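You operate a simulated robot arm through the tools that you are given. There is no shell and no other tool. Be economical: measure what you need, move in short steps, check, and stop when the job is done.

You run a simulated two-armed robot. Do the job below in one go: nothing can be reset, and whatever is moved stays where it is left.

## Task
On the top of the inspection bench, fold the rag in half and then in half again.

It is judged by the outcome, as a careful person would: the job done as asked, and still so three seconds after it is handed in. It fails if anything else is knocked over, pushed out of place, dropped, spilled or broken. Flat cloth is picked up by pressing the open fingertips on it (5 to 10 N) and closing them slowly along it; thin cloth reads only 2 to 8 mm in the jaws.

## Robot
Two 7-joint arms with two-finger parallel grippers on one trunk, on a base that drives. Base frame: it is fixed to the floor where the robot stands at the start and does not move with it; the origin is under the middle of the robot, x ahead of it, y to its left, z up; the surface under the hand at the start is at about z = 0.82. Lengths are in m, angles in rad, forces in N, time in s.
The left shoulder is at the start at [0.06, 0.189, 1.153], the right one opposite. With the tool pointing down near the work surface each hand reaches from about 0.1 to 0.66 m from the robot's upright axis, wherever it stands, measured 20 degrees to its own side. Places, roughly: top of the inspection bench [0.6, 0.1, 0.8]. Payload 3.43 kg a hand.
The tool frame of a hand sits at the grasp point between the pads (the TCP): z along the fingers, y along the line on which they close. The tips reach 0.03 m beyond it. The gripper opens to 0.094 m. The fingers are 0.028 m wide and 0.01 m thick; the gripper's body (0.05 by 0.096 m) begins 0.055 m behind the TCP.
Orientation is that of the tool frame in the base frame, as a unit quaternion [x, y, z, w]. With the fingers straight down and closing along the base's y, the tool's x points along the base's -x, its y along +y and its z along -z.

## Interface
- The arms move only by the tool move_arm. It takes "left_plan", "right_plan" or both (then of equal length, played together; a hand with none holds still); each is a list of rows, each a list of 7 numbers: the shift along the tool's x, y, z in units of 30 mm (1.0 is 30 mm), then the turn, a rotation vector about the tool's x, y, z in units of 5 degrees (1.0 is 5 degrees), then the gripper command, from -1 (fully open) to 1 (shut), values between in proportion. In form: [[dx, dy, dz, ax, ay, az, hand], ...]. A call has 1 to 20 rows; each row shifts and turns the commanded pose from where the row before left it, along the tool's axes as they then stand. A call with a number of a shift or a turn outside -1 to 1 is refused whole. Rows are played at 5 a second. More than 0.05 m and 0.15 rad between two rows, or a gripper value outside its range, and nothing of the call is played. A pose out of reach is approached as far as the arm can. The call stops where the force on the tool passes 40 N (or 10 N more than at its start, if that is more) or the arm is blocked; 0.2 s more then pass. Each finger travels about 0.153 m/s and halts on what it meets, pressing with about 34 N; the grip force reading is that of the motor and also rises with nothing between the fingers. The clock runs only during rows and for 0.2 s after the last one: add rows that do not move to give the fingers time. The reply holds the time, the measured pose of the TCP, the force on the tool along the base axes, the opening and the grip force, in the units named above and with some noise, with the torque about the TCP (base axes, N m) and any sound that the robot's microphone picked up.
- Cameras (640 x 400 px; columns grow to the right, rows downward): "scene" is now at [-0.0189, 0.0278, 1.6884]; the picture's right is [0.37, -0.93, 0.00], its down [-0.79, -0.31, -0.52] and it looks along [0.49, 0.19, -0.85] (base axes); focal length 253 px, centre (320, 200). "left" rides on the left gripper at [0.076, -0.014, -0.102] in its tool frame; the picture's right is [0.18, 0.98, 0.00], its down [-0.75, 0.14, -0.64] and it looks along [-0.63, 0.12, 0.77] (tool axes); focal length 243 px, centre (320, 200). "right" rides on the right gripper at [0.076, 0.014, -0.102] in its tool frame; the picture's right is [-0.18, 0.98, 0.00], its down [-0.75, -0.14, -0.64] and it looks along [-0.63, -0.12, 0.77] (tool axes); focal length 243 px, centre (320, 200). There is no depth. A picture from a camera that has moved, and an enlarged one, comes with that camera's place and axes in the base frame and with its lens. The place of the scene camera against the robot may be out by one fixed shift of up to 0.025 m in any direction.
- camera(camera): a new picture of that camera. It takes no simulated time.
- slide_trunk(by): slides the trunk up (or, below 0, down) by that many m; the arms and the scene camera ride with it, the base frame stays. It gives what a move gives, with no picture.
- drive_base(legs): drives the robot by 1 to 6 legs, each [ahead, left, turn to the left] in m, m and rad, along the robot's own axes; the way and the turn of a leg run together, so that a leg with both is an arc; at most 1.5 m and 3.142 rad a leg. The arms and the cameras ride along, it lands a little off, and it stops where it bumps. It gives what a move gives.
- aim_head(pan, tilt): turns the head with the scene camera to pan (to the left, within 1.501 rad either way) and tilt (down, from -0.506 to 1.204), counted from straight ahead of the robot. It gives what a move gives.
- zoom(camera, box): a new picture of the part [left, top, right, bottom] of that camera's present view, enlarged. It takes no simulated time.
- close_job(): hands the job in; it is judged then, once.

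Go step by step. Nothing tells you exact positions but the pictures and the camera data: compare them with the known pose of the tool, close in by small moves and look again before you grip or let go. The budget is 120 turns and 108 pictures, counting those below and the enlarged ones. Unless the task says otherwise, let go and move clear before handing in, and close with one line.

The tools are called after ">>>" as name(argument=value, ...) on one line, values as JSON. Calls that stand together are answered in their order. move_arm: Moves the arms, as the interface text tells. Its arguments: {"type":"object","properties":{"left_plan":{"type":"array"},"right_plan":{"type":"array"}},"required":[]} The other tools are called the same way: slide_trunk (by) slides the trunk up or down; drive_base (legs) drives the base; aim_head (pan, tilt) turns the head that bears the scene camera; camera (camera) takes a picture; zoom (camera, box) takes an enlarged picture of a part of a camera's view; close_job () hands the job in.

At the start:

```text
clock: 0.0
left_tcp_pos: [0.4238, 0.3606, 1.015]
left_ee_rot: [0.0, 1.0, 0.0, 0.0]
left_force: [0.2, 0.5, -0.4]
left_torque: [-0.01, 0.02, -0.01]
left_width: 0.0936
left_finger_force: 0.0
right_tcp_pos: [0.346, -0.0423, 1.0587]
right_ee_rot: [0.0, 1.0, 0.0, -0.001]
right_force: [-0.2, 0.3, -0.2]
right_torque: [0.06, 0.02, 0.01]
right_width: 0.0941
right_finger_force: 0.1
trunk travel left (down, up): [-0.825, 0.165]
robot x, y, heading: [0.001, 0.0003, -0.005]
head pan, tilt: [0.377, 1.021]
```

scene: 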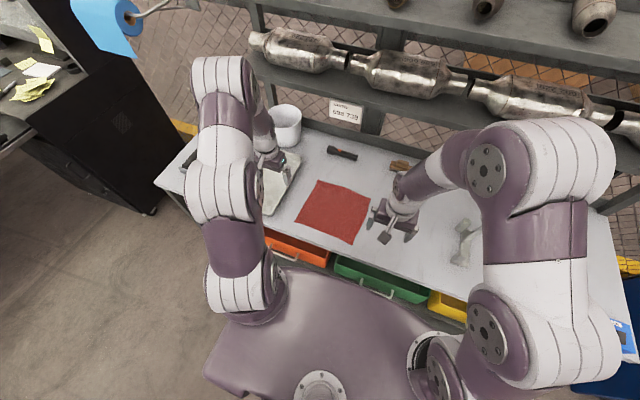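
right: 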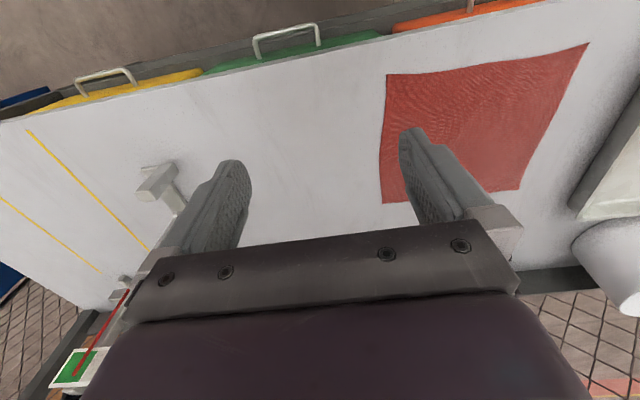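
left: 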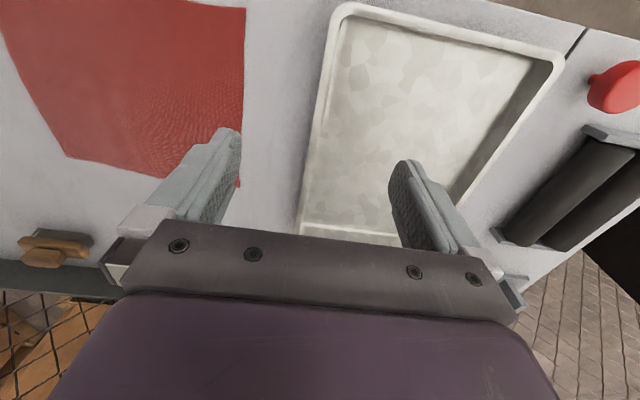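

The red rag is flat, about 0.22 m square, spanning roughly x 0.36–0.58 and y 0.04–0.27. The tray is to its left at y ≈ 0.36. I'll bring both hands above the near corners and turn them so they close along x.

>>> move_arm(left_plan=[[0.346, -0.77, 0.56, 0, 0, 0, 0], [0.346, -0.77, 0.56, 0, 0, 0, 0], [0.346, -0.77, 0.56, 0, 0, 0, 0], [0.346, -0.77, 0.56, 0, 0, 0, 0], [0.346, -0.77, 0.56, 0, 0, 0, 0], [0, 0, 0, 0, 0, 1, 0], [0, 0, 0, 0, 0, 1, 0], [0, 0, 0, 0, 0, 1, 0], [0, 0, 0, 0, 0, 1, 0], [0, 0, 0, 0, 0, 1, 0], [0, 0, 0, 0, 0, 1, 0], [0, 0, 0, 0, 0, 1, 0], [0, 0, 0, 0, 0, 1, 0], [0, 0, 0, 0, 0, 1, 0], [0, 0, 0, 0, 0, 1, 0], [0, 0, 0, 0, 0, 1, 0], [0, 0, 0, 0, 0, 1, 0], [0, 0, 0, 0, 0, 1, 0], [0, 0, 0, 0, 0, 1, 0], [0, 0, 0, 0, 0, 1, 0]], right_plan=[[-0.174, 0.716, 0.858, 0, 0, 0, 0], [-0.174, 0.716, 0.858, 0, 0, 0, 0], [-0.174, 0.716, 0.858, 0, 0, 0, 0], [-0.174, 0.716, 0.858, 0, 0, 0, 0], [-0.174, 0.716, 0.858, 0, 0, 0, 0], [0, 0, 0, 0, 0, -1, 0], [0, 0, 0, 0, 0, -1, 0], [0, 0, 0, 0, 0, -1, 0], [0, 0, 0, 0, 0, -1, 0], [0, 0, 0, 0, 0, -1, 0], [0, 0, 0, 0, 0, -1, 0], [0, 0, 0, 0, 0, -1, 0], [0, 0, 0, 0, 0, -1, 0], [0, 0, 0, 0, 0, -1, 0], [0, 0, 0, 0, 0, -1, 0], [0, 0, 0, 0, 0, -1, 0], [0, 0, 0, 0, 0, -1, 0], [0, 0, 0, 0, 0, -1, 0], [0, 0, 0, 0, 0, -1, 0], [0, 0, 0, 0, 0, -1, 0]])

>>> move_arm(left_plan=[[0, 0, 0, 0, 0, 1, 0], [0, 0, 0, 0, 0, 1, 0], [0, 0, 0, 0, 0, 1, 0]], right_plan=[[0, 0, 0, 0, 0, -1, 0], [0, 0, 0, 0, 0, -1, 0], [0, 0, 0, 0, 0, -1, 0]])

>>> camera(camera="scene")

>>> camera(camera="left")

>>> camera(camera="right")

```text
clock: 4.2
left_tcp_pos: [0.3733, 0.2457, 0.9317]
left_ee_rot: [0.609, 0.793, 0.0, 0.0]
left_force: [0.0, 0.1, -0.1]
left_torque: [-0.03, 0.02, -0.02]
left_width: 0.047
left_finger_force: 0.1
right_tcp_pos: [0.373, 0.0663, 0.9302]
right_ee_rot: [-0.609, 0.793, 0.0, 0.001]
right_force: [-0.4, -0.6, 0.5]
right_torque: [-0.01, 0.03, -0.01]
right_width: 0.047
right_finger_force: 0.1
trunk travel left (down, up): [-0.825, 0.165]
robot x, y, heading: [-0.0041, -0.0043, -0.001]
head pan, tilt: [0.377, 1.021]
```

```text
clock: 5.0
left_tcp_pos: [0.3725, 0.2449, 0.9326]
left_ee_rot: [0.708, 0.706, 0.0, 0.0]
left_force: [1.1, -0.2, 0.3]
left_torque: [-0.01, 0.0, -0.02]
left_width: 0.0468
left_finger_force: 0.0
right_tcp_pos: [0.373, 0.0658, 0.9298]
right_ee_rot: [0.708, -0.706, 0.0, 0.0]
right_force: [0.1, 0.9, -0.7]
right_torque: [0.0, 0.02, 0.01]
right_width: 0.047
right_finger_force: 0.1
trunk travel left (down, up): [-0.825, 0.165]
robot x, y, heading: [-0.0008, 0.004, -0.0]
head pan, tilt: [0.377, 1.021]
```

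```text
104 pictures are left
camera scene: at [-0.0189, 0.0278, 1.6884], right [0.37, -0.93, 0.0], down [-0.79, -0.31, -0.52], along [0.49, 0.19, -0.85], focal length 253 px, centre (320, 200)
```

scene: 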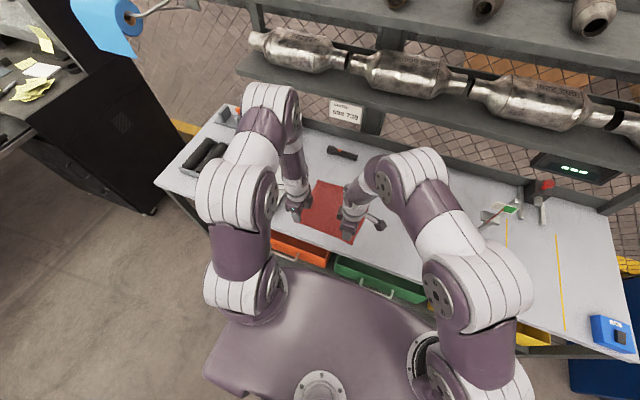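

```text
103 pictures are left
camera left: at [0.3587, 0.3211, 1.0337], right [0.98, 0.18, 0.0], down [0.14, -0.75, 0.64], along [0.12, -0.63, -0.77], focal length 243 px, centre (320, 200)
```

left: 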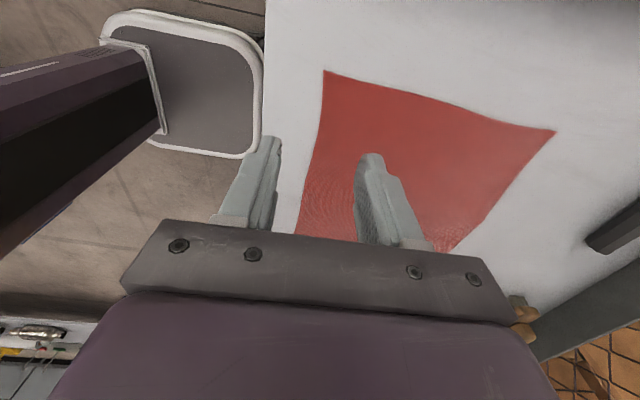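

```text
102 pictures are left
camera right: at [0.3596, -0.0104, 1.0325], right [-0.98, 0.18, 0.0], down [0.14, 0.75, 0.64], along [0.12, 0.63, -0.77], focal length 243 px, centre (320, 200)
```

right: 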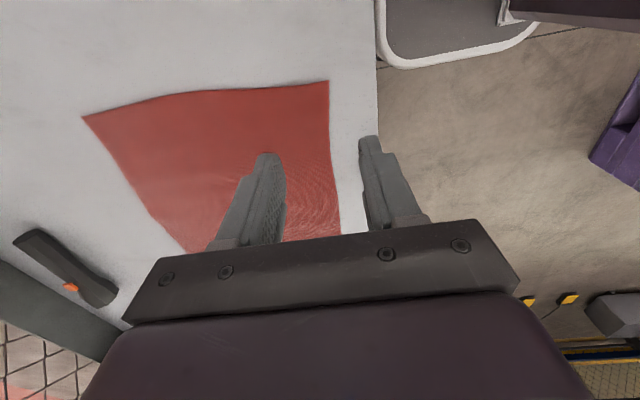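

The near edge lies at x ≈ 0.367 (left corner y ≈ 0.278, right corner y ≈ 0.042). I'll lower both hands to just above it, with the jaws narrowed.

>>> move_arm(left_plan=[[0.108, 0.146, 0.62, 0, 0, 0, 0.3], [0.108, 0.146, 0.62, 0, 0, 0, 0.36], [0.108, 0.146, 0.62, 0, 0, 0, 0.36], [0.108, 0.146, 0.62, 0, 0, 0, 0.36], [0, 0, 0, 0, 0, 0, 0.36]], right_plan=[[0.065, -0.092, 0.6, 0, 0, 0, 0.3], [0.065, -0.092, 0.6, 0, 0, 0, 0.36], [0.065, -0.092, 0.6, 0, 0, 0, 0.36], [0.065, -0.092, 0.6, 0, 0, 0, 0.36], [0, 0, 0, 0, 0, 0, 0.36]])

>>> camera(camera="left")

>>> camera(camera="right")

```text
clock: 6.2
left_tcp_pos: [0.3887, 0.258, 0.857]
left_ee_rot: [0.707, 0.707, 0.0, 0.0]
left_force: [-0.2, -0.5, 0.0]
left_torque: [0.0, 0.0, 0.01]
left_width: 0.03
left_finger_force: 0.0
right_tcp_pos: [0.3826, 0.0576, 0.8576]
right_ee_rot: [0.707, -0.707, 0.0, 0.0]
right_force: [0.6, 1.0, 0.0]
right_torque: [-0.01, 0.03, 0.0]
right_width: 0.0303
right_finger_force: 0.2
trunk travel left (down, up): [-0.825, 0.165]
robot x, y, heading: [-0.0014, 0.002, -0.002]
head pan, tilt: [0.377, 1.021]
```

```text
101 pictures are left
camera left: at [0.3756, 0.3339, 0.9594], right [0.98, 0.18, 0.0], down [0.14, -0.75, 0.64], along [0.12, -0.63, -0.77], focal length 243 px, centre (320, 200)
```

left: 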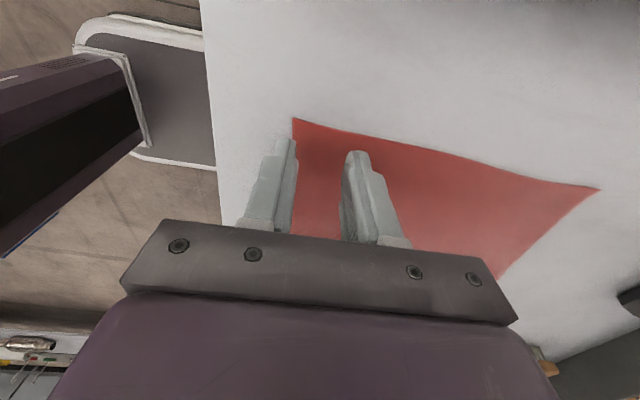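

```text
100 pictures are left
camera right: at [0.3698, -0.0185, 0.9601], right [-0.98, 0.18, 0.0], down [0.14, 0.75, 0.64], along [0.12, 0.63, -0.77], focal length 243 px, centre (320, 200)
```

right: 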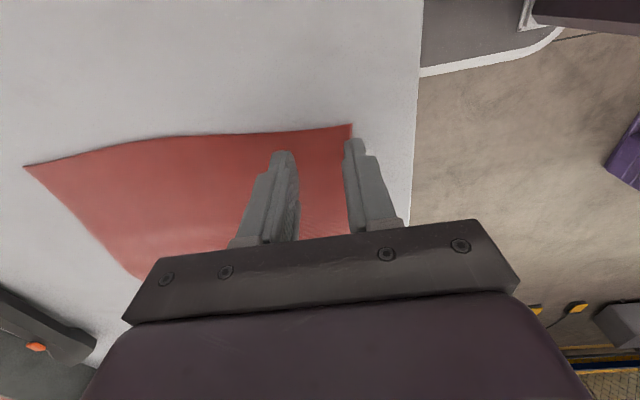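

Both hands straddle the near edge as planned. Now I'll press down gently in small steps.

>>> move_arm(left_plan=[[0, 0, 0.1, 0, 0, 0, 0.36], [0, 0, 0.07, 0, 0, 0, 0.36], [0, 0, 0, 0, 0, 0, 0.36]], right_plan=[[0, 0, 0.1, 0, 0, 0, 0.36], [0, 0, 0.07, 0, 0, 0, 0.36], [0, 0, 0, 0, 0, 0, 0.36]])

```text
clock: 7.0
left_tcp_pos: [0.3895, 0.2575, 0.8509]
left_ee_rot: [0.707, 0.707, 0.0, 0.0]
left_force: [0.1, -0.4, -1.1]
left_torque: [-0.03, -0.02, 0.02]
left_width: 0.0303
left_finger_force: 0.1
right_tcp_pos: [0.3845, 0.058, 0.853]
right_ee_rot: [-0.707, 0.707, 0.0, 0.0]
right_force: [-0.7, 0.0, 0.0]
right_torque: [-0.01, 0.01, 0.01]
right_width: 0.0301
right_finger_force: 0.1
trunk travel left (down, up): [-0.825, 0.165]
robot x, y, heading: [0.0035, 0.0011, 0.006]
head pan, tilt: [0.377, 1.021]
```

>>> move_arm(left_plan=[[0, 0, 0.05, 0, 0, 0, 0.36], [0, 0, 0, 0, 0, 0, 0.36]], right_plan=[[0, 0, 0.07, 0, 0, 0, 0.36], [0, 0, 0, 0, 0, 0, 0.36]])

```text
clock: 7.6
left_tcp_pos: [0.3902, 0.2578, 0.8524]
left_ee_rot: [0.707, 0.707, 0.0, 0.0]
left_force: [0.5, 0.3, 4.4]
left_torque: [0.04, -0.05, -0.01]
left_width: 0.0299
left_finger_force: 0.1
right_tcp_pos: [0.3848, 0.0578, 0.8508]
right_ee_rot: [0.707, -0.707, 0.0, -0.002]
right_force: [-0.5, -0.8, 9.5]
right_torque: [-0.04, 0.09, 0.04]
right_width: 0.0301
right_finger_force: 0.1
trunk travel left (down, up): [-0.825, 0.165]
robot x, y, heading: [-0.0005, 0.0038, -0.003]
head pan, tilt: [0.377, 1.021]
```

Contact is made: 4.4 N on the left and 9.5 N on the right. I'll press the left slightly more and close both hands slowly.

>>> move_arm(left_plan=[[0, 0, 0.03, 0, 0, 0, 0.36], [0, 0, 0, 0, 0, 0, 0.42], [0, 0, 0, 0, 0, 0, 0.48], [0, 0, 0, 0, 0, 0, 0.54], [0, 0, 0, 0, 0, 0, 0.6], [0, 0, 0, 0, 0, 0, 0.66], [0, 0, 0, 0, 0, 0, 0.72], [0, 0, 0, 0, 0, 0, 0.78], [0, 0, 0, 0, 0, 0, 0.84], [0, 0, 0, 0, 0, 0, 0.9], [0, 0, 0, 0, 0, 0, 0.96], [0, 0, 0, 0, 0, 0, 1], [0, 0, 0, 0, 0, 0, 1]], right_plan=[[0, 0, 0, 0, 0, 0, 0.36], [0, 0, 0, 0, 0, 0, 0.42], [0, 0, 0, 0, 0, 0, 0.48], [0, 0, 0, 0, 0, 0, 0.54], [0, 0, 0, 0, 0, 0, 0.6], [0, 0, 0, 0, 0, 0, 0.66], [0, 0, 0, 0, 0, 0, 0.72], [0, 0, 0, 0, 0, 0, 0.78], [0, 0, 0, 0, 0, 0, 0.84], [0, 0, 0, 0, 0, 0, 0.9], [0, 0, 0, 0, 0, 0, 0.96], [0, 0, 0, 0, 0, 0, 1], [0, 0, 0, 0, 0, 0, 1]])

>>> camera(camera="left")

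>>> camera(camera="right")

```text
clock: 10.4
left_tcp_pos: [0.388, 0.2576, 0.8512]
left_ee_rot: [0.707, 0.707, 0.002, 0.0]
left_force: [1.4, -2.1, 30.0]
left_torque: [0.11, -0.02, 0.03]
left_width: 0.0025
left_finger_force: 33.7
right_tcp_pos: [0.3825, 0.0564, 0.8515]
right_ee_rot: [-0.707, 0.708, 0.0, 0.001]
right_force: [-0.5, 0.5, 6.3]
right_torque: [0.03, 0.0, 0.06]
right_width: 0.0023
right_finger_force: 34.3
trunk travel left (down, up): [-0.825, 0.165]
robot x, y, heading: [0.0014, 0.0006, -0.003]
head pan, tilt: [0.377, 1.021]
```

```text
99 pictures are left
camera left: at [0.3742, 0.3329, 0.9536], right [0.98, 0.18, 0.0], down [0.14, -0.75, 0.64], along [0.12, -0.63, -0.77], focal length 243 px, centre (320, 200)
```

left: 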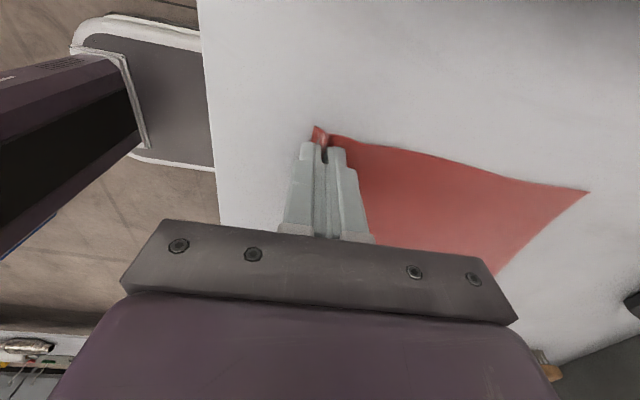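

```text
98 pictures are left
camera right: at [0.3691, -0.0196, 0.9539], right [-0.98, 0.18, 0.0], down [0.14, 0.75, 0.64], along [0.12, 0.63, -0.77], focal length 243 px, centre (320, 200)
```

right: 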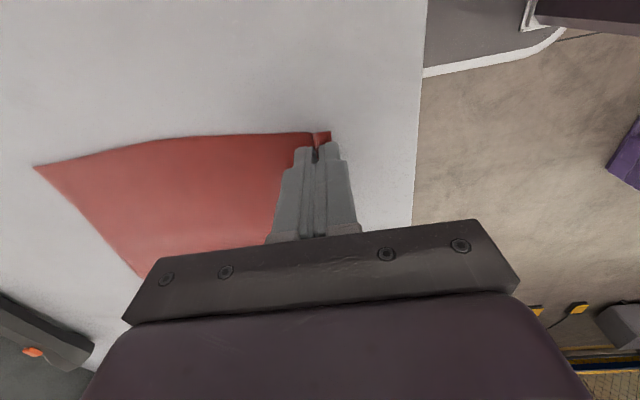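

Both jaws read about 2.4 mm with cloth pinched. I'll lift and carry both along the first half of an arc and look.

>>> move_arm(left_plan=[[0, 0.102, -0.733, 0, 0, 0, 1], [0, 0.298, -0.683, 0, 0, 0, 1], [0, 0.474, -0.587, 0, 0, 0, 1], [0, 0.618, -0.45, 0, 0, 0, 1], [0, 0.719, -0.283, 0, 0, 0, 1], [0, 0.773, -0.097, 0, 0, 0, 1], [0, 0, 0, 0, 0, 0, 1]], right_plan=[[0, -0.102, -0.733, 0, 0, 0, 1], [0, -0.298, -0.683, 0, 0, 0, 1], [0, -0.474, -0.587, 0, 0, 0, 1], [0, -0.618, -0.45, 0, 0, 0, 1], [0, -0.719, -0.283, 0, 0, 0, 1], [0, -0.773, -0.097, 0, 0, 0, 1], [0, 0, 0, 0, 0, 0, 1]])

>>> camera(camera="scene")

>>> camera(camera="left")

>>> camera(camera="right")

```text
clock: 12.0
left_tcp_pos: [0.4801, 0.2575, 0.9358]
left_ee_rot: [0.707, 0.707, 0.0, 0.0]
left_force: [-0.5, -0.4, 0.7]
left_torque: [-0.02, -0.01, -0.02]
left_width: 0.0021
left_finger_force: 33.7
right_tcp_pos: [0.4726, 0.0576, 0.9353]
right_ee_rot: [-0.707, 0.707, -0.001, 0.001]
right_force: [-0.4, 1.3, -0.1]
right_torque: [0.06, -0.02, 0.01]
right_width: 0.0021
right_finger_force: 33.6
trunk travel left (down, up): [-0.825, 0.165]
robot x, y, heading: [-0.0021, -0.0026, 0.004]
head pan, tilt: [0.377, 1.021]
```

```text
97 pictures are left
camera scene: at [-0.0202, 0.0277, 1.6884], right [0.37, -0.93, 0.0], down [-0.79, -0.31, -0.52], along [0.49, 0.19, -0.85], focal length 253 px, centre (320, 200)
```

scene: 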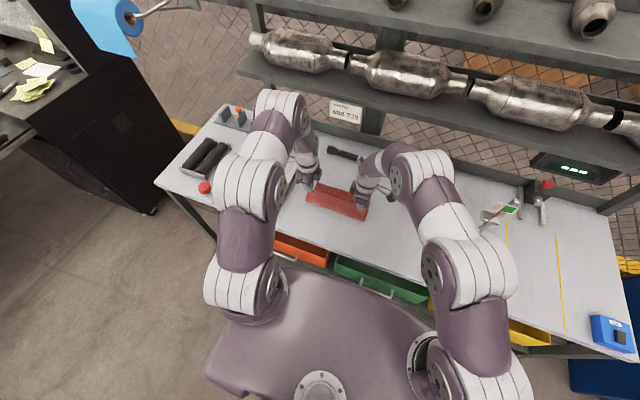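

```text
96 pictures are left
camera left: at [0.4657, 0.3339, 1.0376], right [0.98, 0.18, 0.0], down [0.14, -0.75, 0.64], along [0.12, -0.63, -0.77], focal length 243 px, centre (320, 200)
```

left: 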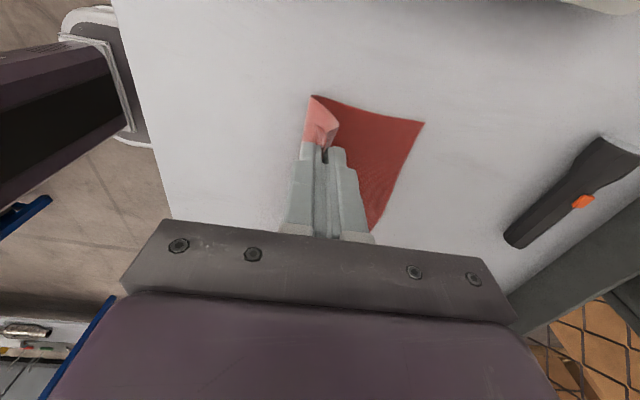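

```text
95 pictures are left
camera right: at [0.46, -0.0192, 1.0383], right [-0.98, 0.18, 0.0], down [0.14, 0.75, 0.64], along [0.12, 0.63, -0.77], focal length 243 px, centre (320, 200)
```

right: 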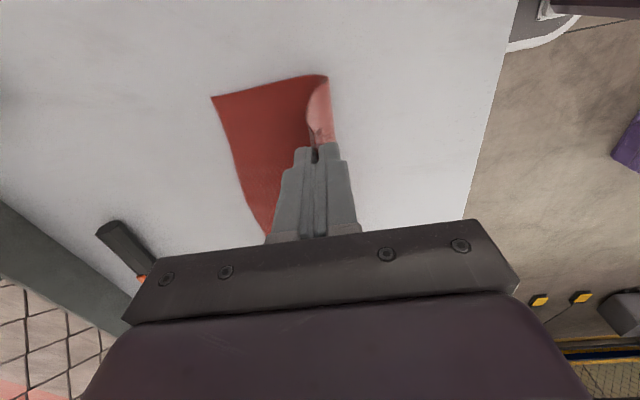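

The cloth is folding cleanly with both corners held. I'll finish the arc to the far edge, ending just above the surface.

>>> move_arm(left_plan=[[0, 0.773, 0.097, 0, 0, 0, 1], [0, 0.719, 0.283, 0, 0, 0, 1], [0, 0.618, 0.45, 0, 0, 0, 1], [0, 0.474, 0.587, 0, 0, 0, 1], [0, 0.298, 0.6, 0, 0, 0, 1], [0, 0.08, 0.5, 0, 0, 0, 1], [0, 0, 0, 0, 0, 0, 1]], right_plan=[[0, -0.773, 0.097, 0, 0, 0, 1], [0, -0.719, 0.283, 0, 0, 0, 1], [0, -0.618, 0.45, 0, 0, 0, 1], [0, -0.474, 0.587, 0, 0, 0, 1], [0, -0.298, 0.6, 0, 0, 0, 1], [0, -0.08, 0.5, 0, 0, 0, 1], [0, 0, 0, 0, 0, 0, 1]])

>>> camera(camera="scene")

>>> camera(camera="left")

>>> camera(camera="right")

```text
clock: 13.6
left_tcp_pos: [0.5685, 0.2581, 0.8612]
left_ee_rot: [0.707, 0.707, 0.0, 0.0]
left_force: [0.3, -1.3, 0.2]
left_torque: [-0.04, 0.01, -0.01]
left_width: 0.0023
left_finger_force: 34.6
right_tcp_pos: [0.5599, 0.0572, 0.8601]
right_ee_rot: [0.707, -0.707, 0.0, 0.0]
right_force: [-0.2, 1.4, 0.1]
right_torque: [0.07, 0.02, 0.03]
right_width: 0.0023
right_finger_force: 34.0
trunk travel left (down, up): [-0.825, 0.165]
robot x, y, heading: [0.0014, -0.0012, -0.001]
head pan, tilt: [0.377, 1.021]
```

```text
94 pictures are left
camera scene: at [-0.0192, 0.0277, 1.6884], right [0.37, -0.93, 0.0], down [-0.79, -0.31, -0.52], along [0.49, 0.19, -0.85], focal length 253 px, centre (320, 200)
```

scene: 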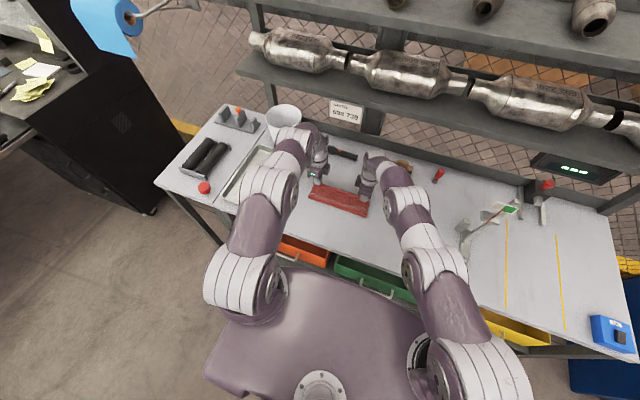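

```text
93 pictures are left
camera left: at [0.5543, 0.3336, 0.9623], right [0.98, 0.18, 0.0], down [0.14, -0.75, 0.64], along [0.12, -0.63, -0.77], focal length 243 px, centre (320, 200)
```

left: 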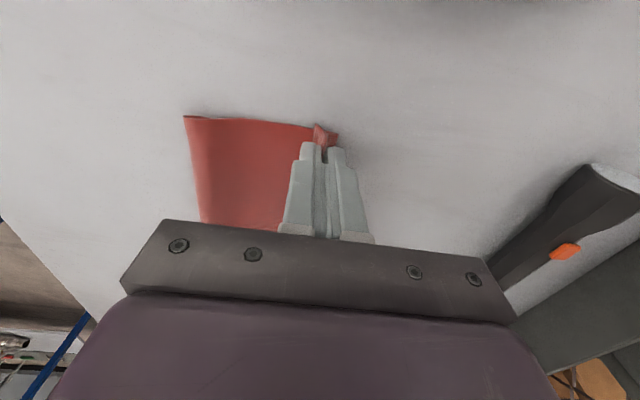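

```text
92 pictures are left
camera right: at [0.5469, -0.0197, 0.9631], right [-0.98, 0.18, 0.0], down [0.14, 0.75, 0.64], along [0.12, 0.63, -0.77], focal length 243 px, centre (320, 200)
```

right: 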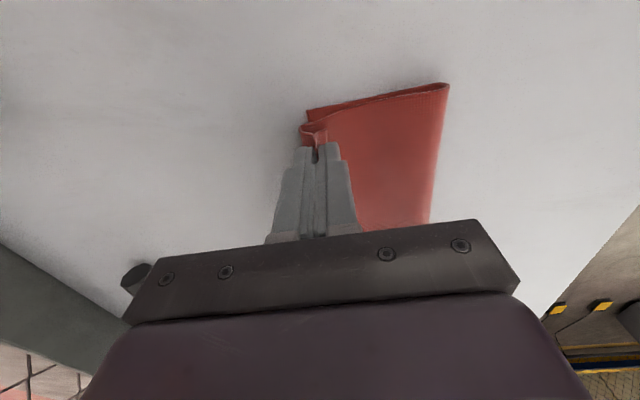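

The far edge is nearly aligned. I'll lower the last few mm, open slowly, and lift straight clear.

>>> move_arm(left_plan=[[0, 0.1, 0.2, 0, 0, 0, 1], [0, 0, 0, 0, 0, 0, 0.9], [0, 0, 0, 0, 0, 0, 0.7], [0, 0, 0, 0, 0, 0, 0.5], [0, 0, -0.4, 0, 0, 0, 0.4], [0, 0, -0.8, 0, 0, 0, 0.4], [0, 0, -1, 0, 0, 0, 0.4], [0, 0, -1, 0, 0, 0, 0.4]], right_plan=[[0, -0.1, 0.2, 0, 0, 0, 1], [0, 0, 0, 0, 0, 0, 0.9], [0, 0, 0, 0, 0, 0, 0.7], [0, 0, 0, 0, 0, 0, 0.5], [0, 0, -0.4, 0, 0, 0, 0.4], [0, 0, -0.8, 0, 0, 0, 0.4], [0, 0, -1, 0, 0, 0, 0.4], [0, 0, -1, 0, 0, 0, 0.4]])

>>> zoom(camera="scene", box=[240, 130, 420, 243])

>>> camera(camera="left")

>>> camera(camera="right")

```text
clock: 15.4
left_tcp_pos: [0.57, 0.2569, 0.9493]
left_ee_rot: [0.707, 0.707, -0.001, 0.0]
left_force: [1.0, 0.3, -0.1]
left_torque: [0.0, 0.01, -0.02]
left_width: 0.0284
left_finger_force: 0.1
right_tcp_pos: [0.5596, 0.0548, 0.9498]
right_ee_rot: [-0.707, 0.707, 0.001, 0.0]
right_force: [0.1, 0.5, 0.7]
right_torque: [-0.01, 0.0, 0.01]
right_width: 0.0285
right_finger_force: 0.1
right hand out of reach, approached as far as the arm can: row 1
trunk travel left (down, up): [-0.825, 0.165]
robot x, y, heading: [-0.0003, 0.0011, 0.0]
head pan, tilt: [0.377, 1.021]
```

```text
3.54 times, centred on (330, 186) of scene
camera zoom: at [-0.0204, 0.0273, 1.6883], right [0.37, -0.93, 0.0], down [-0.79, -0.31, -0.52], along [0.49, 0.19, -0.85], focal length 895 px, centre (285, 248)
```

zoom: 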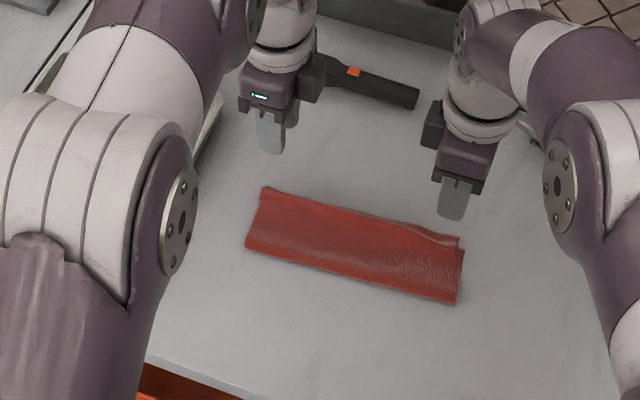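

```text
90 pictures are left
camera left: at [0.5568, 0.3327, 1.0522], right [0.98, 0.18, 0.0], down [0.14, -0.75, 0.64], along [0.12, -0.63, -0.77], focal length 243 px, centre (320, 200)
```

left: 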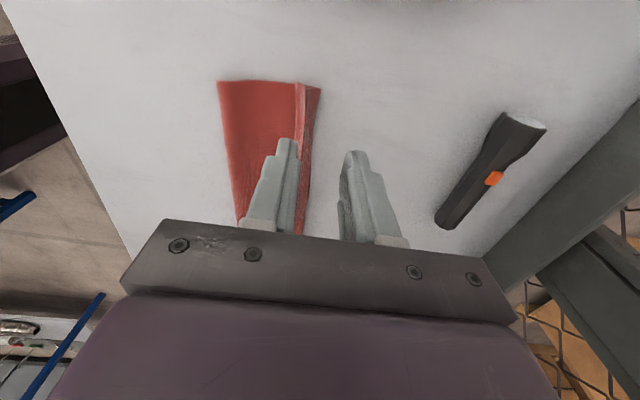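

```text
89 pictures are left
camera right: at [0.546, -0.021, 1.0533], right [-0.98, 0.18, 0.0], down [0.14, 0.75, 0.64], along [0.12, 0.63, -0.77], focal length 243 px, centre (320, 200)
```

right: 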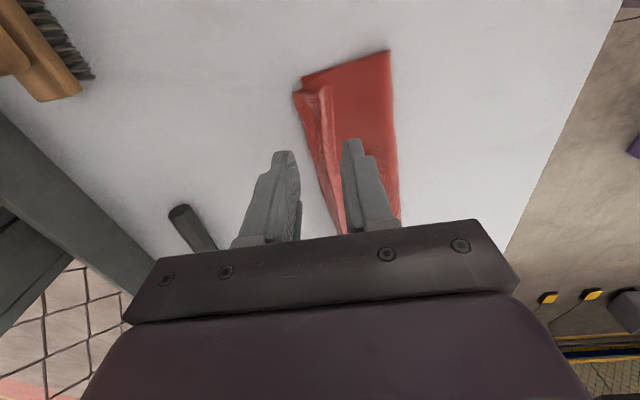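

The first fold is down, with a ridge along the far edge. I'll back the hands off to see it clearly.

>>> move_arm(left_plan=[[0.5, -0.8, -0.6, 0, 0, 0, 0.4], [0.5, -0.8, -0.6, 0, 0, 0, 0.4], [0.5, -0.8, -0.6, 0, 0, 0, 0.4], [0.5, -0.8, 0, 0, 0, 0, 0.4]], right_plan=[[0.9, 0.8, -0.3, 0, 0, 0, 0.4], [0.9, 0.8, 0, 0, 0, 0, 0.4], [0.9, 0.8, 0, 0, 0, 0, 0.4], [0.9, 0, 0, 0, 0, 0, 0.4]])

>>> zoom(camera="scene", box=[280, 150, 400, 225])

>>> camera(camera="left")

>>> camera(camera="right")

```text
clock: 16.4
left_tcp_pos: [0.4756, 0.3172, 1.0039]
left_ee_rot: [0.707, 0.707, 0.0, 0.0]
left_force: [0.1, -0.3, 0.3]
left_torque: [-0.02, 0.01, 0.0]
left_width: 0.0282
left_finger_force: 0.1
right_tcp_pos: [0.4875, -0.0538, 0.9591]
right_ee_rot: [0.707, -0.707, 0.0, 0.0]
right_force: [-0.8, -0.7, 0.2]
right_torque: [0.01, 0.0, 0.02]
right_width: 0.0279
right_finger_force: 0.0
trunk travel left (down, up): [-0.825, 0.165]
robot x, y, heading: [-0.0002, 0.0015, 0.002]
head pan, tilt: [0.377, 1.021]
```

```text
5.33 times, centred on (340, 188) of scene
camera zoom: at [-0.02, 0.0271, 1.6884], right [0.37, -0.93, 0.0], down [-0.79, -0.31, -0.52], along [0.49, 0.19, -0.85], focal length 1348 px, centre (213, 267)
```

zoom: 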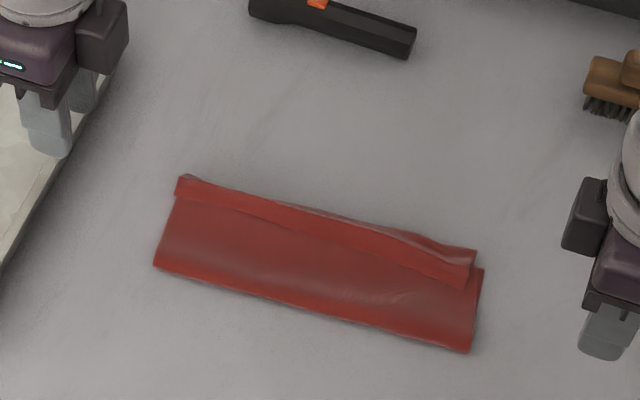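

```text
87 pictures are left
camera left: at [0.4612, 0.3936, 1.106], right [0.98, 0.18, 0.0], down [0.14, -0.75, 0.64], along [0.12, -0.63, -0.77], focal length 243 px, centre (320, 200)
```

left: 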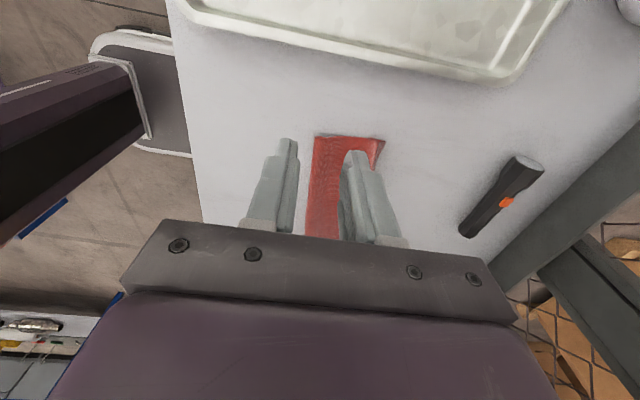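

```text
86 pictures are left
camera right: at [0.4737, -0.1303, 1.0622], right [-0.98, 0.18, 0.0], down [0.14, 0.75, 0.64], along [0.12, 0.63, -0.77], focal length 243 px, centre (320, 200)
```

right: 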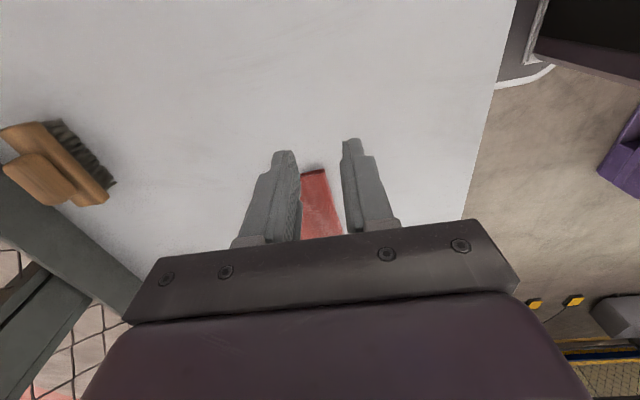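

The last 25 mm of the top layer is turned back along the far edge, so I need to flip it out. My plan is to press the nearly closed fingers across its free edge and spread them. First I'll shift the base left so the right arm has reach.

>>> drive_base(legs=[[0, 0.09, 0]])

>>> camera(camera="scene")

>>> camera(camera="right")

```text
clock: 17.5
left_tcp_pos: [0.4762, 0.4073, 1.0032]
left_ee_rot: [0.708, 0.706, 0.0, 0.0]
left_force: [-0.3, -0.1, 0.5]
left_torque: [-0.02, 0.01, 0.01]
left_width: 0.0282
left_finger_force: 0.1
right_tcp_pos: [0.4877, 0.0355, 0.9605]
right_ee_rot: [-0.707, 0.708, 0.0, 0.0]
right_force: [-0.3, 0.2, 0.7]
right_torque: [-0.03, 0.02, 0.03]
right_width: 0.0282
right_finger_force: 0.0
trunk travel left (down, up): [-0.825, 0.165]
robot x, y, heading: [0.0012, 0.0893, -0.002]
head pan, tilt: [0.377, 1.021]
```

```text
85 pictures are left
camera scene: at [-0.0189, 0.1174, 1.6884], right [0.37, -0.93, 0.0], down [-0.79, -0.31, -0.52], along [0.49, 0.19, -0.85], focal length 253 px, centre (320, 200)
```

scene: 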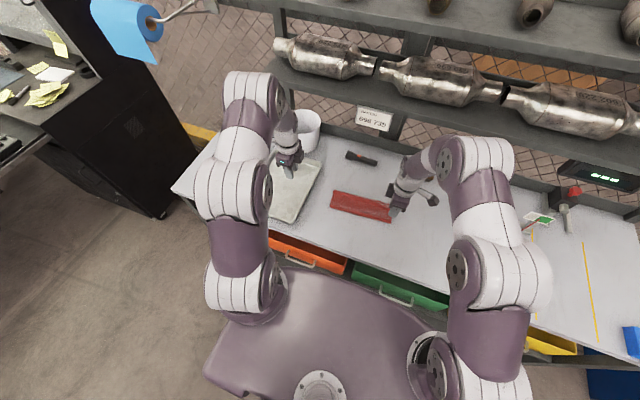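

```text
84 pictures are left
camera right: at [0.4744, -0.0403, 1.062], right [-0.98, 0.19, 0.0], down [0.14, 0.75, 0.64], along [0.12, 0.63, -0.77], focal length 243 px, centre (320, 200)
```

right: 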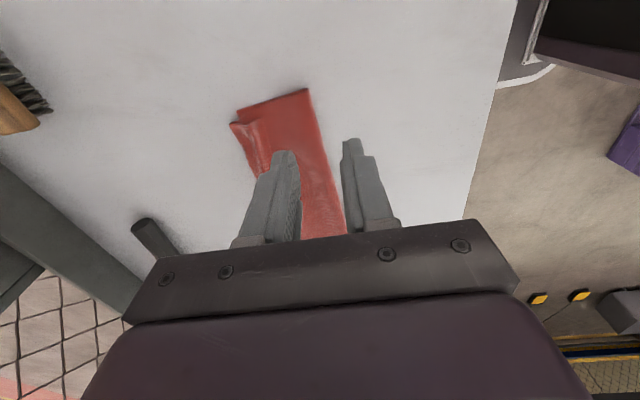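

>>> zoom(camera="right", box=[210, 75, 354, 165])

>>> zoom(camera="scene", box=[310, 165, 406, 225])

```text
4.44 times, centred on (282, 120) of right
camera zoom: at [0.4744, -0.0403, 1.062], right [-0.98, 0.19, 0.0], down [0.14, 0.75, 0.64], along [0.12, 0.63, -0.77], focal length 1078 px, centre (489, 556)
```

zoom: 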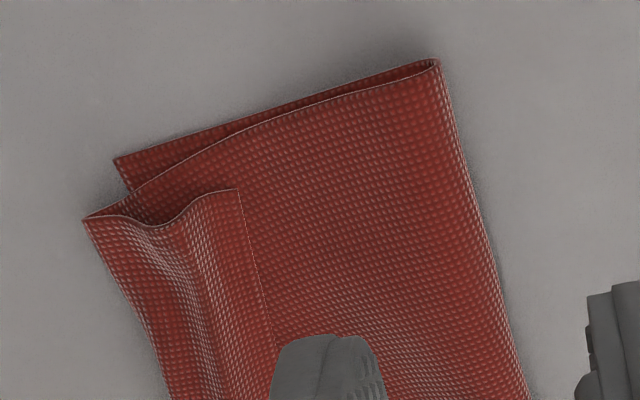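

```text
6.67 times, centred on (358, 195) of scene
camera zoom: at [-0.0189, 0.1174, 1.6884], right [0.37, -0.93, 0.0], down [-0.79, -0.31, -0.52], along [0.49, 0.19, -0.85], focal length 1685 px, centre (67, 233)
```

zoom: 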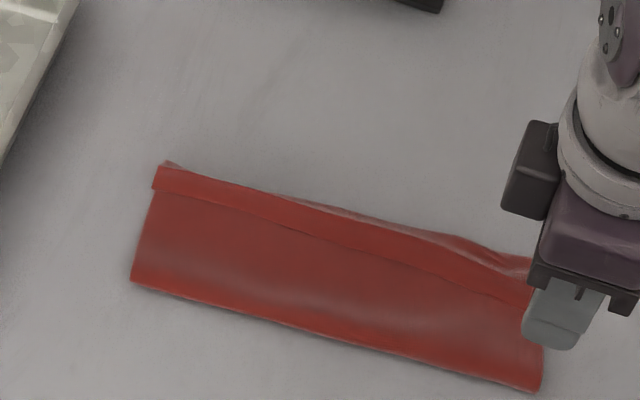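

The hem's free edge lies along x ≈ 0.548. I'll bring both closed hands over it at y ≈ 0.085 and 0.215, just above the cloth.

>>> move_arm(left_plan=[[-0.8, 0.295, 0.563, 0, 0, 0, 1], [-0.8, 0.295, 0.563, 0, 0, 0, 1], [-0.8, 0.295, 0.563, 0, 0, 0, 1], [-0.8, 0.295, 0.563, 0, 0, 0, 1], [-0.8, 0.295, 0.563, 0, 0, 0, 1], [-0.8, 0.295, 0.563, 0, 0, 0, 1], [-0.8, 0.295, 0.563, 0, 0, 0, 1], [-0.8, 0.295, 0.563, 0, 0, 0, 1], [0, 0, 0, 0, 0, 0, 1]], right_plan=[[-0.206, -0.247, 0.385, 0, 0, 0, 1], [-0.206, -0.247, 0.385, 0, 0, 0, 1], [-0.206, -0.247, 0.385, 0, 0, 0, 1], [-0.206, -0.247, 0.385, 0, 0, 0, 1], [-0.206, -0.247, 0.385, 0, 0, 0, 1], [-0.206, -0.247, 0.385, 0, 0, 0, 1], [-0.206, -0.247, 0.385, 0, 0, 0, 1], [-0.206, -0.247, 0.385, 0, 0, 0, 1], [0, 0, 0, 0, 0, 0, 1]])

>>> zoom(camera="left", box=[160, 60, 480, 260])

>>> zoom(camera="right", box=[160, 60, 480, 260])

```text
clock: 19.5
left_tcp_pos: [0.5464, 0.2152, 0.8673]
left_ee_rot: [0.708, 0.706, 0.0, 0.0]
left_force: [0.5, -0.6, -0.2]
left_torque: [0.0, 0.01, -0.02]
left_width: 0.0
left_finger_force: 32.8
right_tcp_pos: [0.5481, 0.0848, 0.8667]
right_ee_rot: [-0.706, 0.708, 0.001, 0.0]
right_force: [0.0, 0.5, -0.1]
right_torque: [0.03, -0.03, -0.06]
right_width: 0.0
right_finger_force: 32.9
trunk travel left (down, up): [-0.825, 0.165]
robot x, y, heading: [-0.0011, 0.0929, -0.004]
head pan, tilt: [0.377, 1.021]
```

```text
2.00 times, centred on (320, 160) of left
camera zoom: at [0.5326, 0.2912, 0.9698], right [0.98, 0.18, 0.0], down [0.14, -0.75, 0.64], along [0.12, -0.63, -0.77], focal length 485 px, centre (320, 280)
```

zoom: 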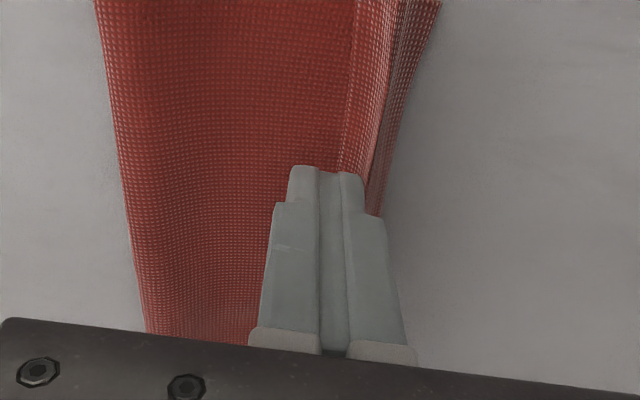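

```text
2.00 times, centred on (320, 160) of right
camera zoom: at [0.5335, 0.0096, 0.9694], right [-0.98, 0.19, 0.0], down [0.14, 0.75, 0.64], along [0.12, 0.63, -0.77], focal length 485 px, centre (320, 280)
```

zoom: 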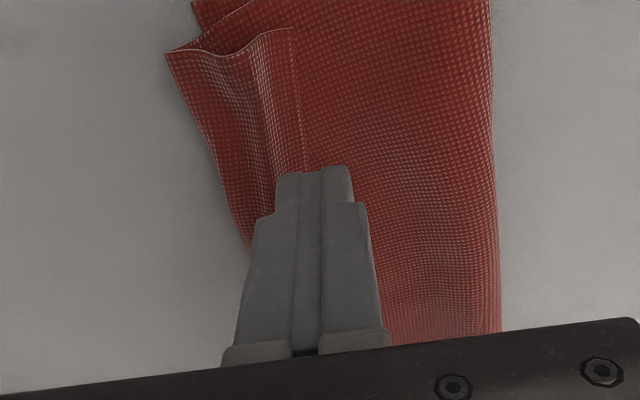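

>>> move_arm(left_plan=[[0, 0.16, 0.12, 0, 0, 0, 1], [0, 0, 0.12, 0, 0, 0, 1], [0, 0, 0.1, 0, 0, 0, 1], [0, 0, 0, 0, 0, 0, 1]], right_plan=[[0, -0.12, 0.12, 0, 0, 0, 1], [0, 0, 0.12, 0, 0, 0, 1], [0, 0, 0.1, 0, 0, 0, 1], [0, 0, 0, 0, 0, 0, 1]])

```text
clock: 20.5
left_tcp_pos: [0.5514, 0.2148, 0.8566]
left_ee_rot: [0.708, 0.707, 0.0, 0.0]
left_force: [0.1, 0.5, 1.9]
left_torque: [0.01, 0.01, 0.02]
left_width: 0.0
left_finger_force: 32.5
right_tcp_pos: [0.5516, 0.0854, 0.8561]
right_ee_rot: [-0.706, 0.708, 0.001, 0.0]
right_force: [-0.9, -0.7, 0.0]
right_torque: [0.0, -0.02, 0.02]
right_width: 0.0002
right_finger_force: 33.4
trunk travel left (down, up): [-0.825, 0.165]
robot x, y, heading: [-0.0001, 0.0903, 0.003]
head pan, tilt: [0.377, 1.021]
```

>>> move_arm(left_plan=[[0, 0, 0.05, 0, 0, 0, 1], [0, 0, 0, 0, 0, 0, 1]], right_plan=[[0, 0, 0.07, 0, 0, 0, 1], [0, 0, 0, 0, 0, 0, 1]])

```text
clock: 21.1
left_tcp_pos: [0.551, 0.2155, 0.8565]
left_ee_rot: [0.707, 0.707, 0.0, 0.001]
left_force: [-0.3, -0.2, 0.3]
left_torque: [-0.02, -0.01, 0.01]
left_width: 0.0
left_finger_force: 33.1
right_tcp_pos: [0.5506, 0.0859, 0.8549]
right_ee_rot: [-0.707, 0.708, 0.0, -0.001]
right_force: [0.3, 0.0, 0.1]
right_torque: [-0.01, 0.02, 0.0]
right_width: 0.0
right_finger_force: 32.6
trunk travel left (down, up): [-0.825, 0.165]
robot x, y, heading: [-0.005, 0.09, -0.002]
head pan, tilt: [0.377, 1.021]
```

>>> move_arm(left_plan=[[0, 0, 0.06, 0, 0, 0, 1], [0, 0, 0, 0, 0, 0, 1]], right_plan=[[0, 0, 0.06, 0, 0, 0, 1], [0, 0, 0, 0, 0, 0, 1]])

```text
clock: 21.7
left_tcp_pos: [0.5512, 0.2148, 0.8544]
left_ee_rot: [0.708, 0.706, 0.001, 0.0]
left_force: [-0.4, 0.2, 0.9]
left_torque: [0.02, -0.01, 0.0]
left_width: 0.0001
left_finger_force: 32.9
right_tcp_pos: [0.5513, 0.0852, 0.8522]
right_ee_rot: [-0.707, 0.708, 0.0, 0.001]
right_force: [0.4, -0.9, 3.5]
right_torque: [-0.03, -0.02, -0.01]
right_width: 0.0
right_finger_force: 33.1
trunk travel left (down, up): [-0.825, 0.165]
robot x, y, heading: [0.0026, 0.0871, -0.003]
head pan, tilt: [0.377, 1.021]
```

Right reads 3.5 N; the left needs slightly more. I'll press it down and spread both hands slowly.

>>> move_arm(left_plan=[[0, 0, 0.06, 0, 0, 0, 1], [0, 0, 0, 0, 0, 0, 0.85], [0, 0, 0, 0, 0, 0, 0.7], [0, 0, 0, 0, 0, 0, 0.55], [0, 0, 0, 0, 0, 0, 0.4], [0, 0, 0, 0, 0, 0, 0.25], [0, 0, 0, 0, 0, 0, 0.1], [0, 0, 0, 0, 0, 0, -0.05], [0, 0, 0, 0, 0, 0, -0.2], [0, 0, 0, 0, 0, 0, -0.2], [0, 0, -0.5, 0, 0, 0, -0.2], [0, 0, -1, 0, 0, 0, -0.2]], right_plan=[[0, 0, 0.015, 0, 0, 0, 1], [0, 0, 0, 0, 0, 0, 0.85], [0, 0, 0, 0, 0, 0, 0.7], [0, 0, 0, 0, 0, 0, 0.55], [0, 0, 0, 0, 0, 0, 0.4], [0, 0, 0, 0, 0, 0, 0.25], [0, 0, 0, 0, 0, 0, 0.1], [0, 0, 0, 0, 0, 0, -0.05], [0, 0, 0, 0, 0, 0, -0.2], [0, 0, 0, 0, 0, 0, -0.2], [0, 0, -0.5, 0, 0, 0, -0.2], [0, 0, -1, 0, 0, 0, -0.2]])

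>>> zoom(camera="left", box=[160, 60, 480, 260])

>>> zoom(camera="right", box=[160, 60, 480, 260])

>>> zoom(camera="scene", box=[310, 165, 406, 225])

```text
clock: 24.3
left_tcp_pos: [0.5495, 0.2157, 0.8984]
left_ee_rot: [0.708, 0.706, 0.0, 0.0]
left_force: [0.2, 0.4, 0.1]
left_torque: [0.0, -0.01, 0.02]
left_width: 0.056
left_finger_force: 0.0
right_tcp_pos: [0.5485, 0.0843, 0.8958]
right_ee_rot: [-0.706, 0.708, 0.001, 0.0]
right_force: [-1.6, -0.1, 0.4]
right_torque: [0.01, -0.04, 0.02]
right_width: 0.0561
right_finger_force: 0.0
trunk travel left (down, up): [-0.825, 0.165]
robot x, y, heading: [-0.0034, 0.0919, -0.004]
head pan, tilt: [0.377, 1.021]
```

```text
2.00 times, centred on (320, 160) of left
camera zoom: at [0.5361, 0.2906, 1.0007], right [0.98, 0.18, 0.0], down [0.14, -0.75, 0.64], along [0.12, -0.63, -0.77], focal length 485 px, centre (320, 280)
```

zoom: 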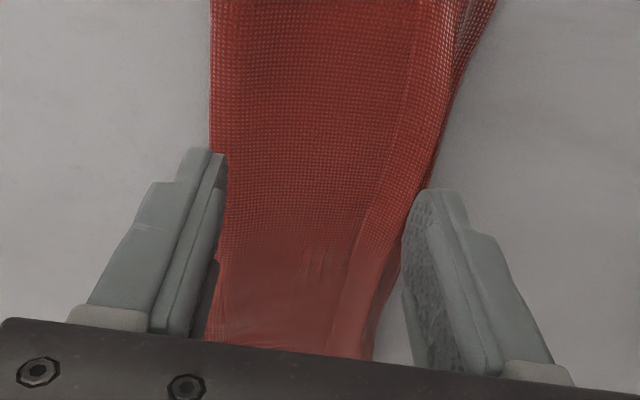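

```text
2.00 times, centred on (320, 160) of right
camera zoom: at [0.5355, 0.0091, 0.9999], right [-0.98, 0.19, 0.0], down [0.14, 0.75, 0.64], along [0.12, 0.63, -0.77], focal length 485 px, centre (320, 280)
```

zoom: 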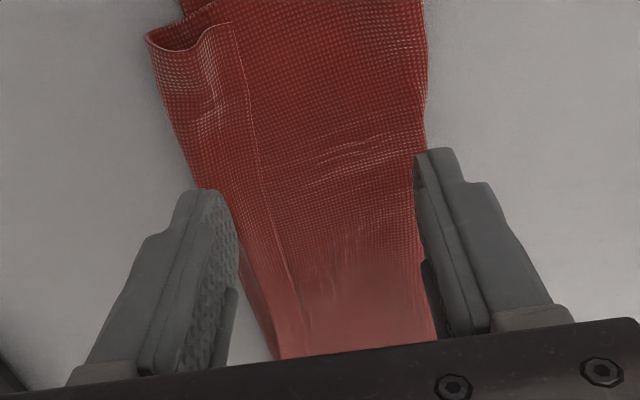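

```text
6.67 times, centred on (358, 195) of scene
camera zoom: at [-0.0214, 0.1173, 1.6883], right [0.37, -0.93, 0.0], down [-0.79, -0.31, -0.52], along [0.49, 0.19, -0.85], focal length 1685 px, centre (67, 233)
```

zoom: 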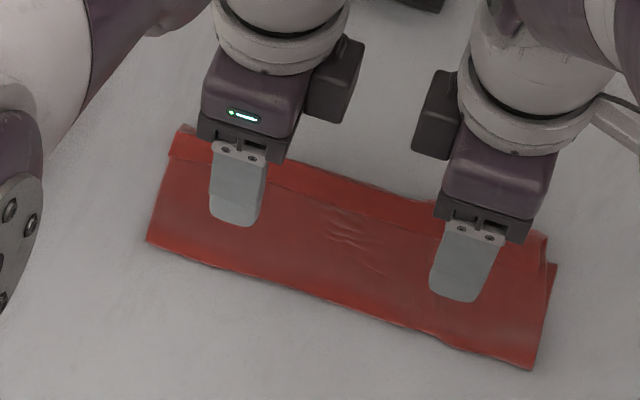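

The spread only dragged the stack about 10 mm; the hem is still turned back. A better fix is to lift the whole rag by that hem. Then I can touch the bottom edge down and lay the cloth so the fold opens away from the tail. First I'll back off for a clear look.

>>> move_arm(left_plan=[[0.8, -0.8, -0.8, 0, 0, 0, -0.2], [0.8, -0.8, -0.8, 0, 0, 0, -0.2], [0.8, -0.8, -0.5, 0, 0, 0, -0.2]], right_plan=[[0.9, 0.8, -0.8, 0, 0, 0, -0.2], [0.9, 0.8, -0.8, 0, 0, 0, -0.2], [0.9, 0.8, -0.5, 0, 0, 0, -0.2]])

>>> zoom(camera="scene", box=[310, 165, 406, 225])

>>> camera(camera="left")

>>> camera(camera="right")

```text
clock: 25.1
left_tcp_pos: [0.4778, 0.2878, 0.96]
left_ee_rot: [0.707, 0.707, 0.001, -0.001]
left_force: [-0.2, 0.3, -0.2]
left_torque: [0.03, -0.04, 0.02]
left_width: 0.0563
left_finger_force: 0.0
right_tcp_pos: [0.4765, 0.0049, 0.962]
right_ee_rot: [-0.707, 0.708, 0.0, 0.0]
right_force: [-0.8, -0.1, 0.1]
right_torque: [-0.02, -0.02, -0.01]
right_width: 0.0566
right_finger_force: 0.0
trunk travel left (down, up): [-0.825, 0.165]
robot x, y, heading: [-0.0009, 0.0918, -0.005]
head pan, tilt: [0.377, 1.021]
```

```text
6.67 times, centred on (358, 195) of scene
camera zoom: at [-0.0201, 0.1176, 1.6883], right [0.37, -0.93, 0.0], down [-0.79, -0.31, -0.52], along [0.49, 0.19, -0.85], focal length 1685 px, centre (67, 233)
```

zoom: 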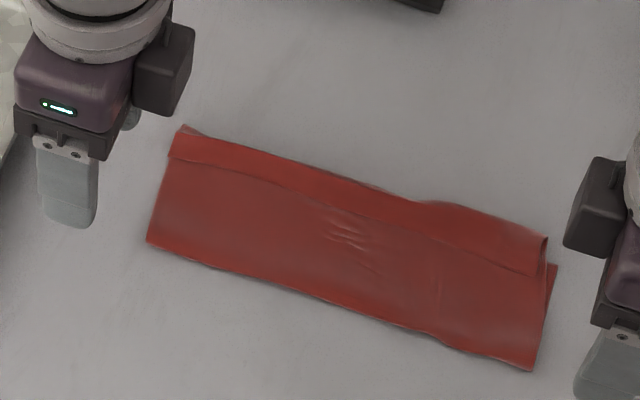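

```text
75 pictures are left
camera left: at [0.4647, 0.3637, 1.0631], right [0.98, 0.18, 0.0], down [0.14, -0.75, 0.64], along [0.12, -0.63, -0.77], focal length 243 px, centre (320, 200)
```

left: 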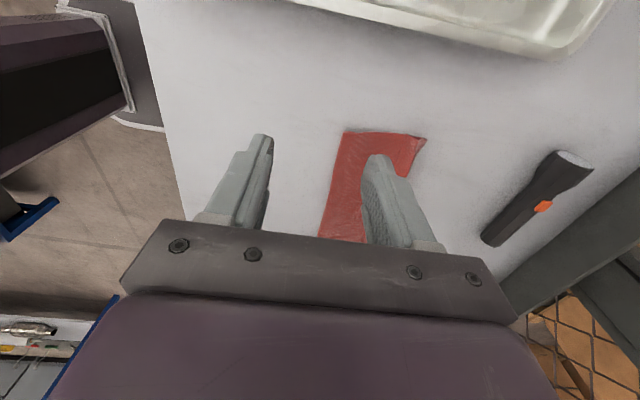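

```text
74 pictures are left
camera right: at [0.4636, -0.0719, 1.0632], right [-0.98, 0.18, 0.0], down [0.14, 0.75, 0.64], along [0.12, 0.63, -0.77], focal length 243 px, centre (320, 200)
```

right: 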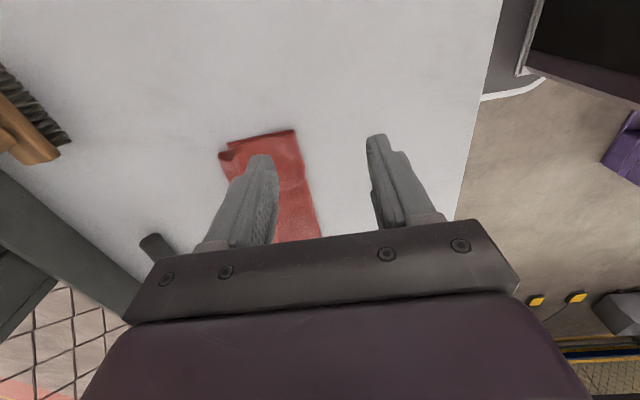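

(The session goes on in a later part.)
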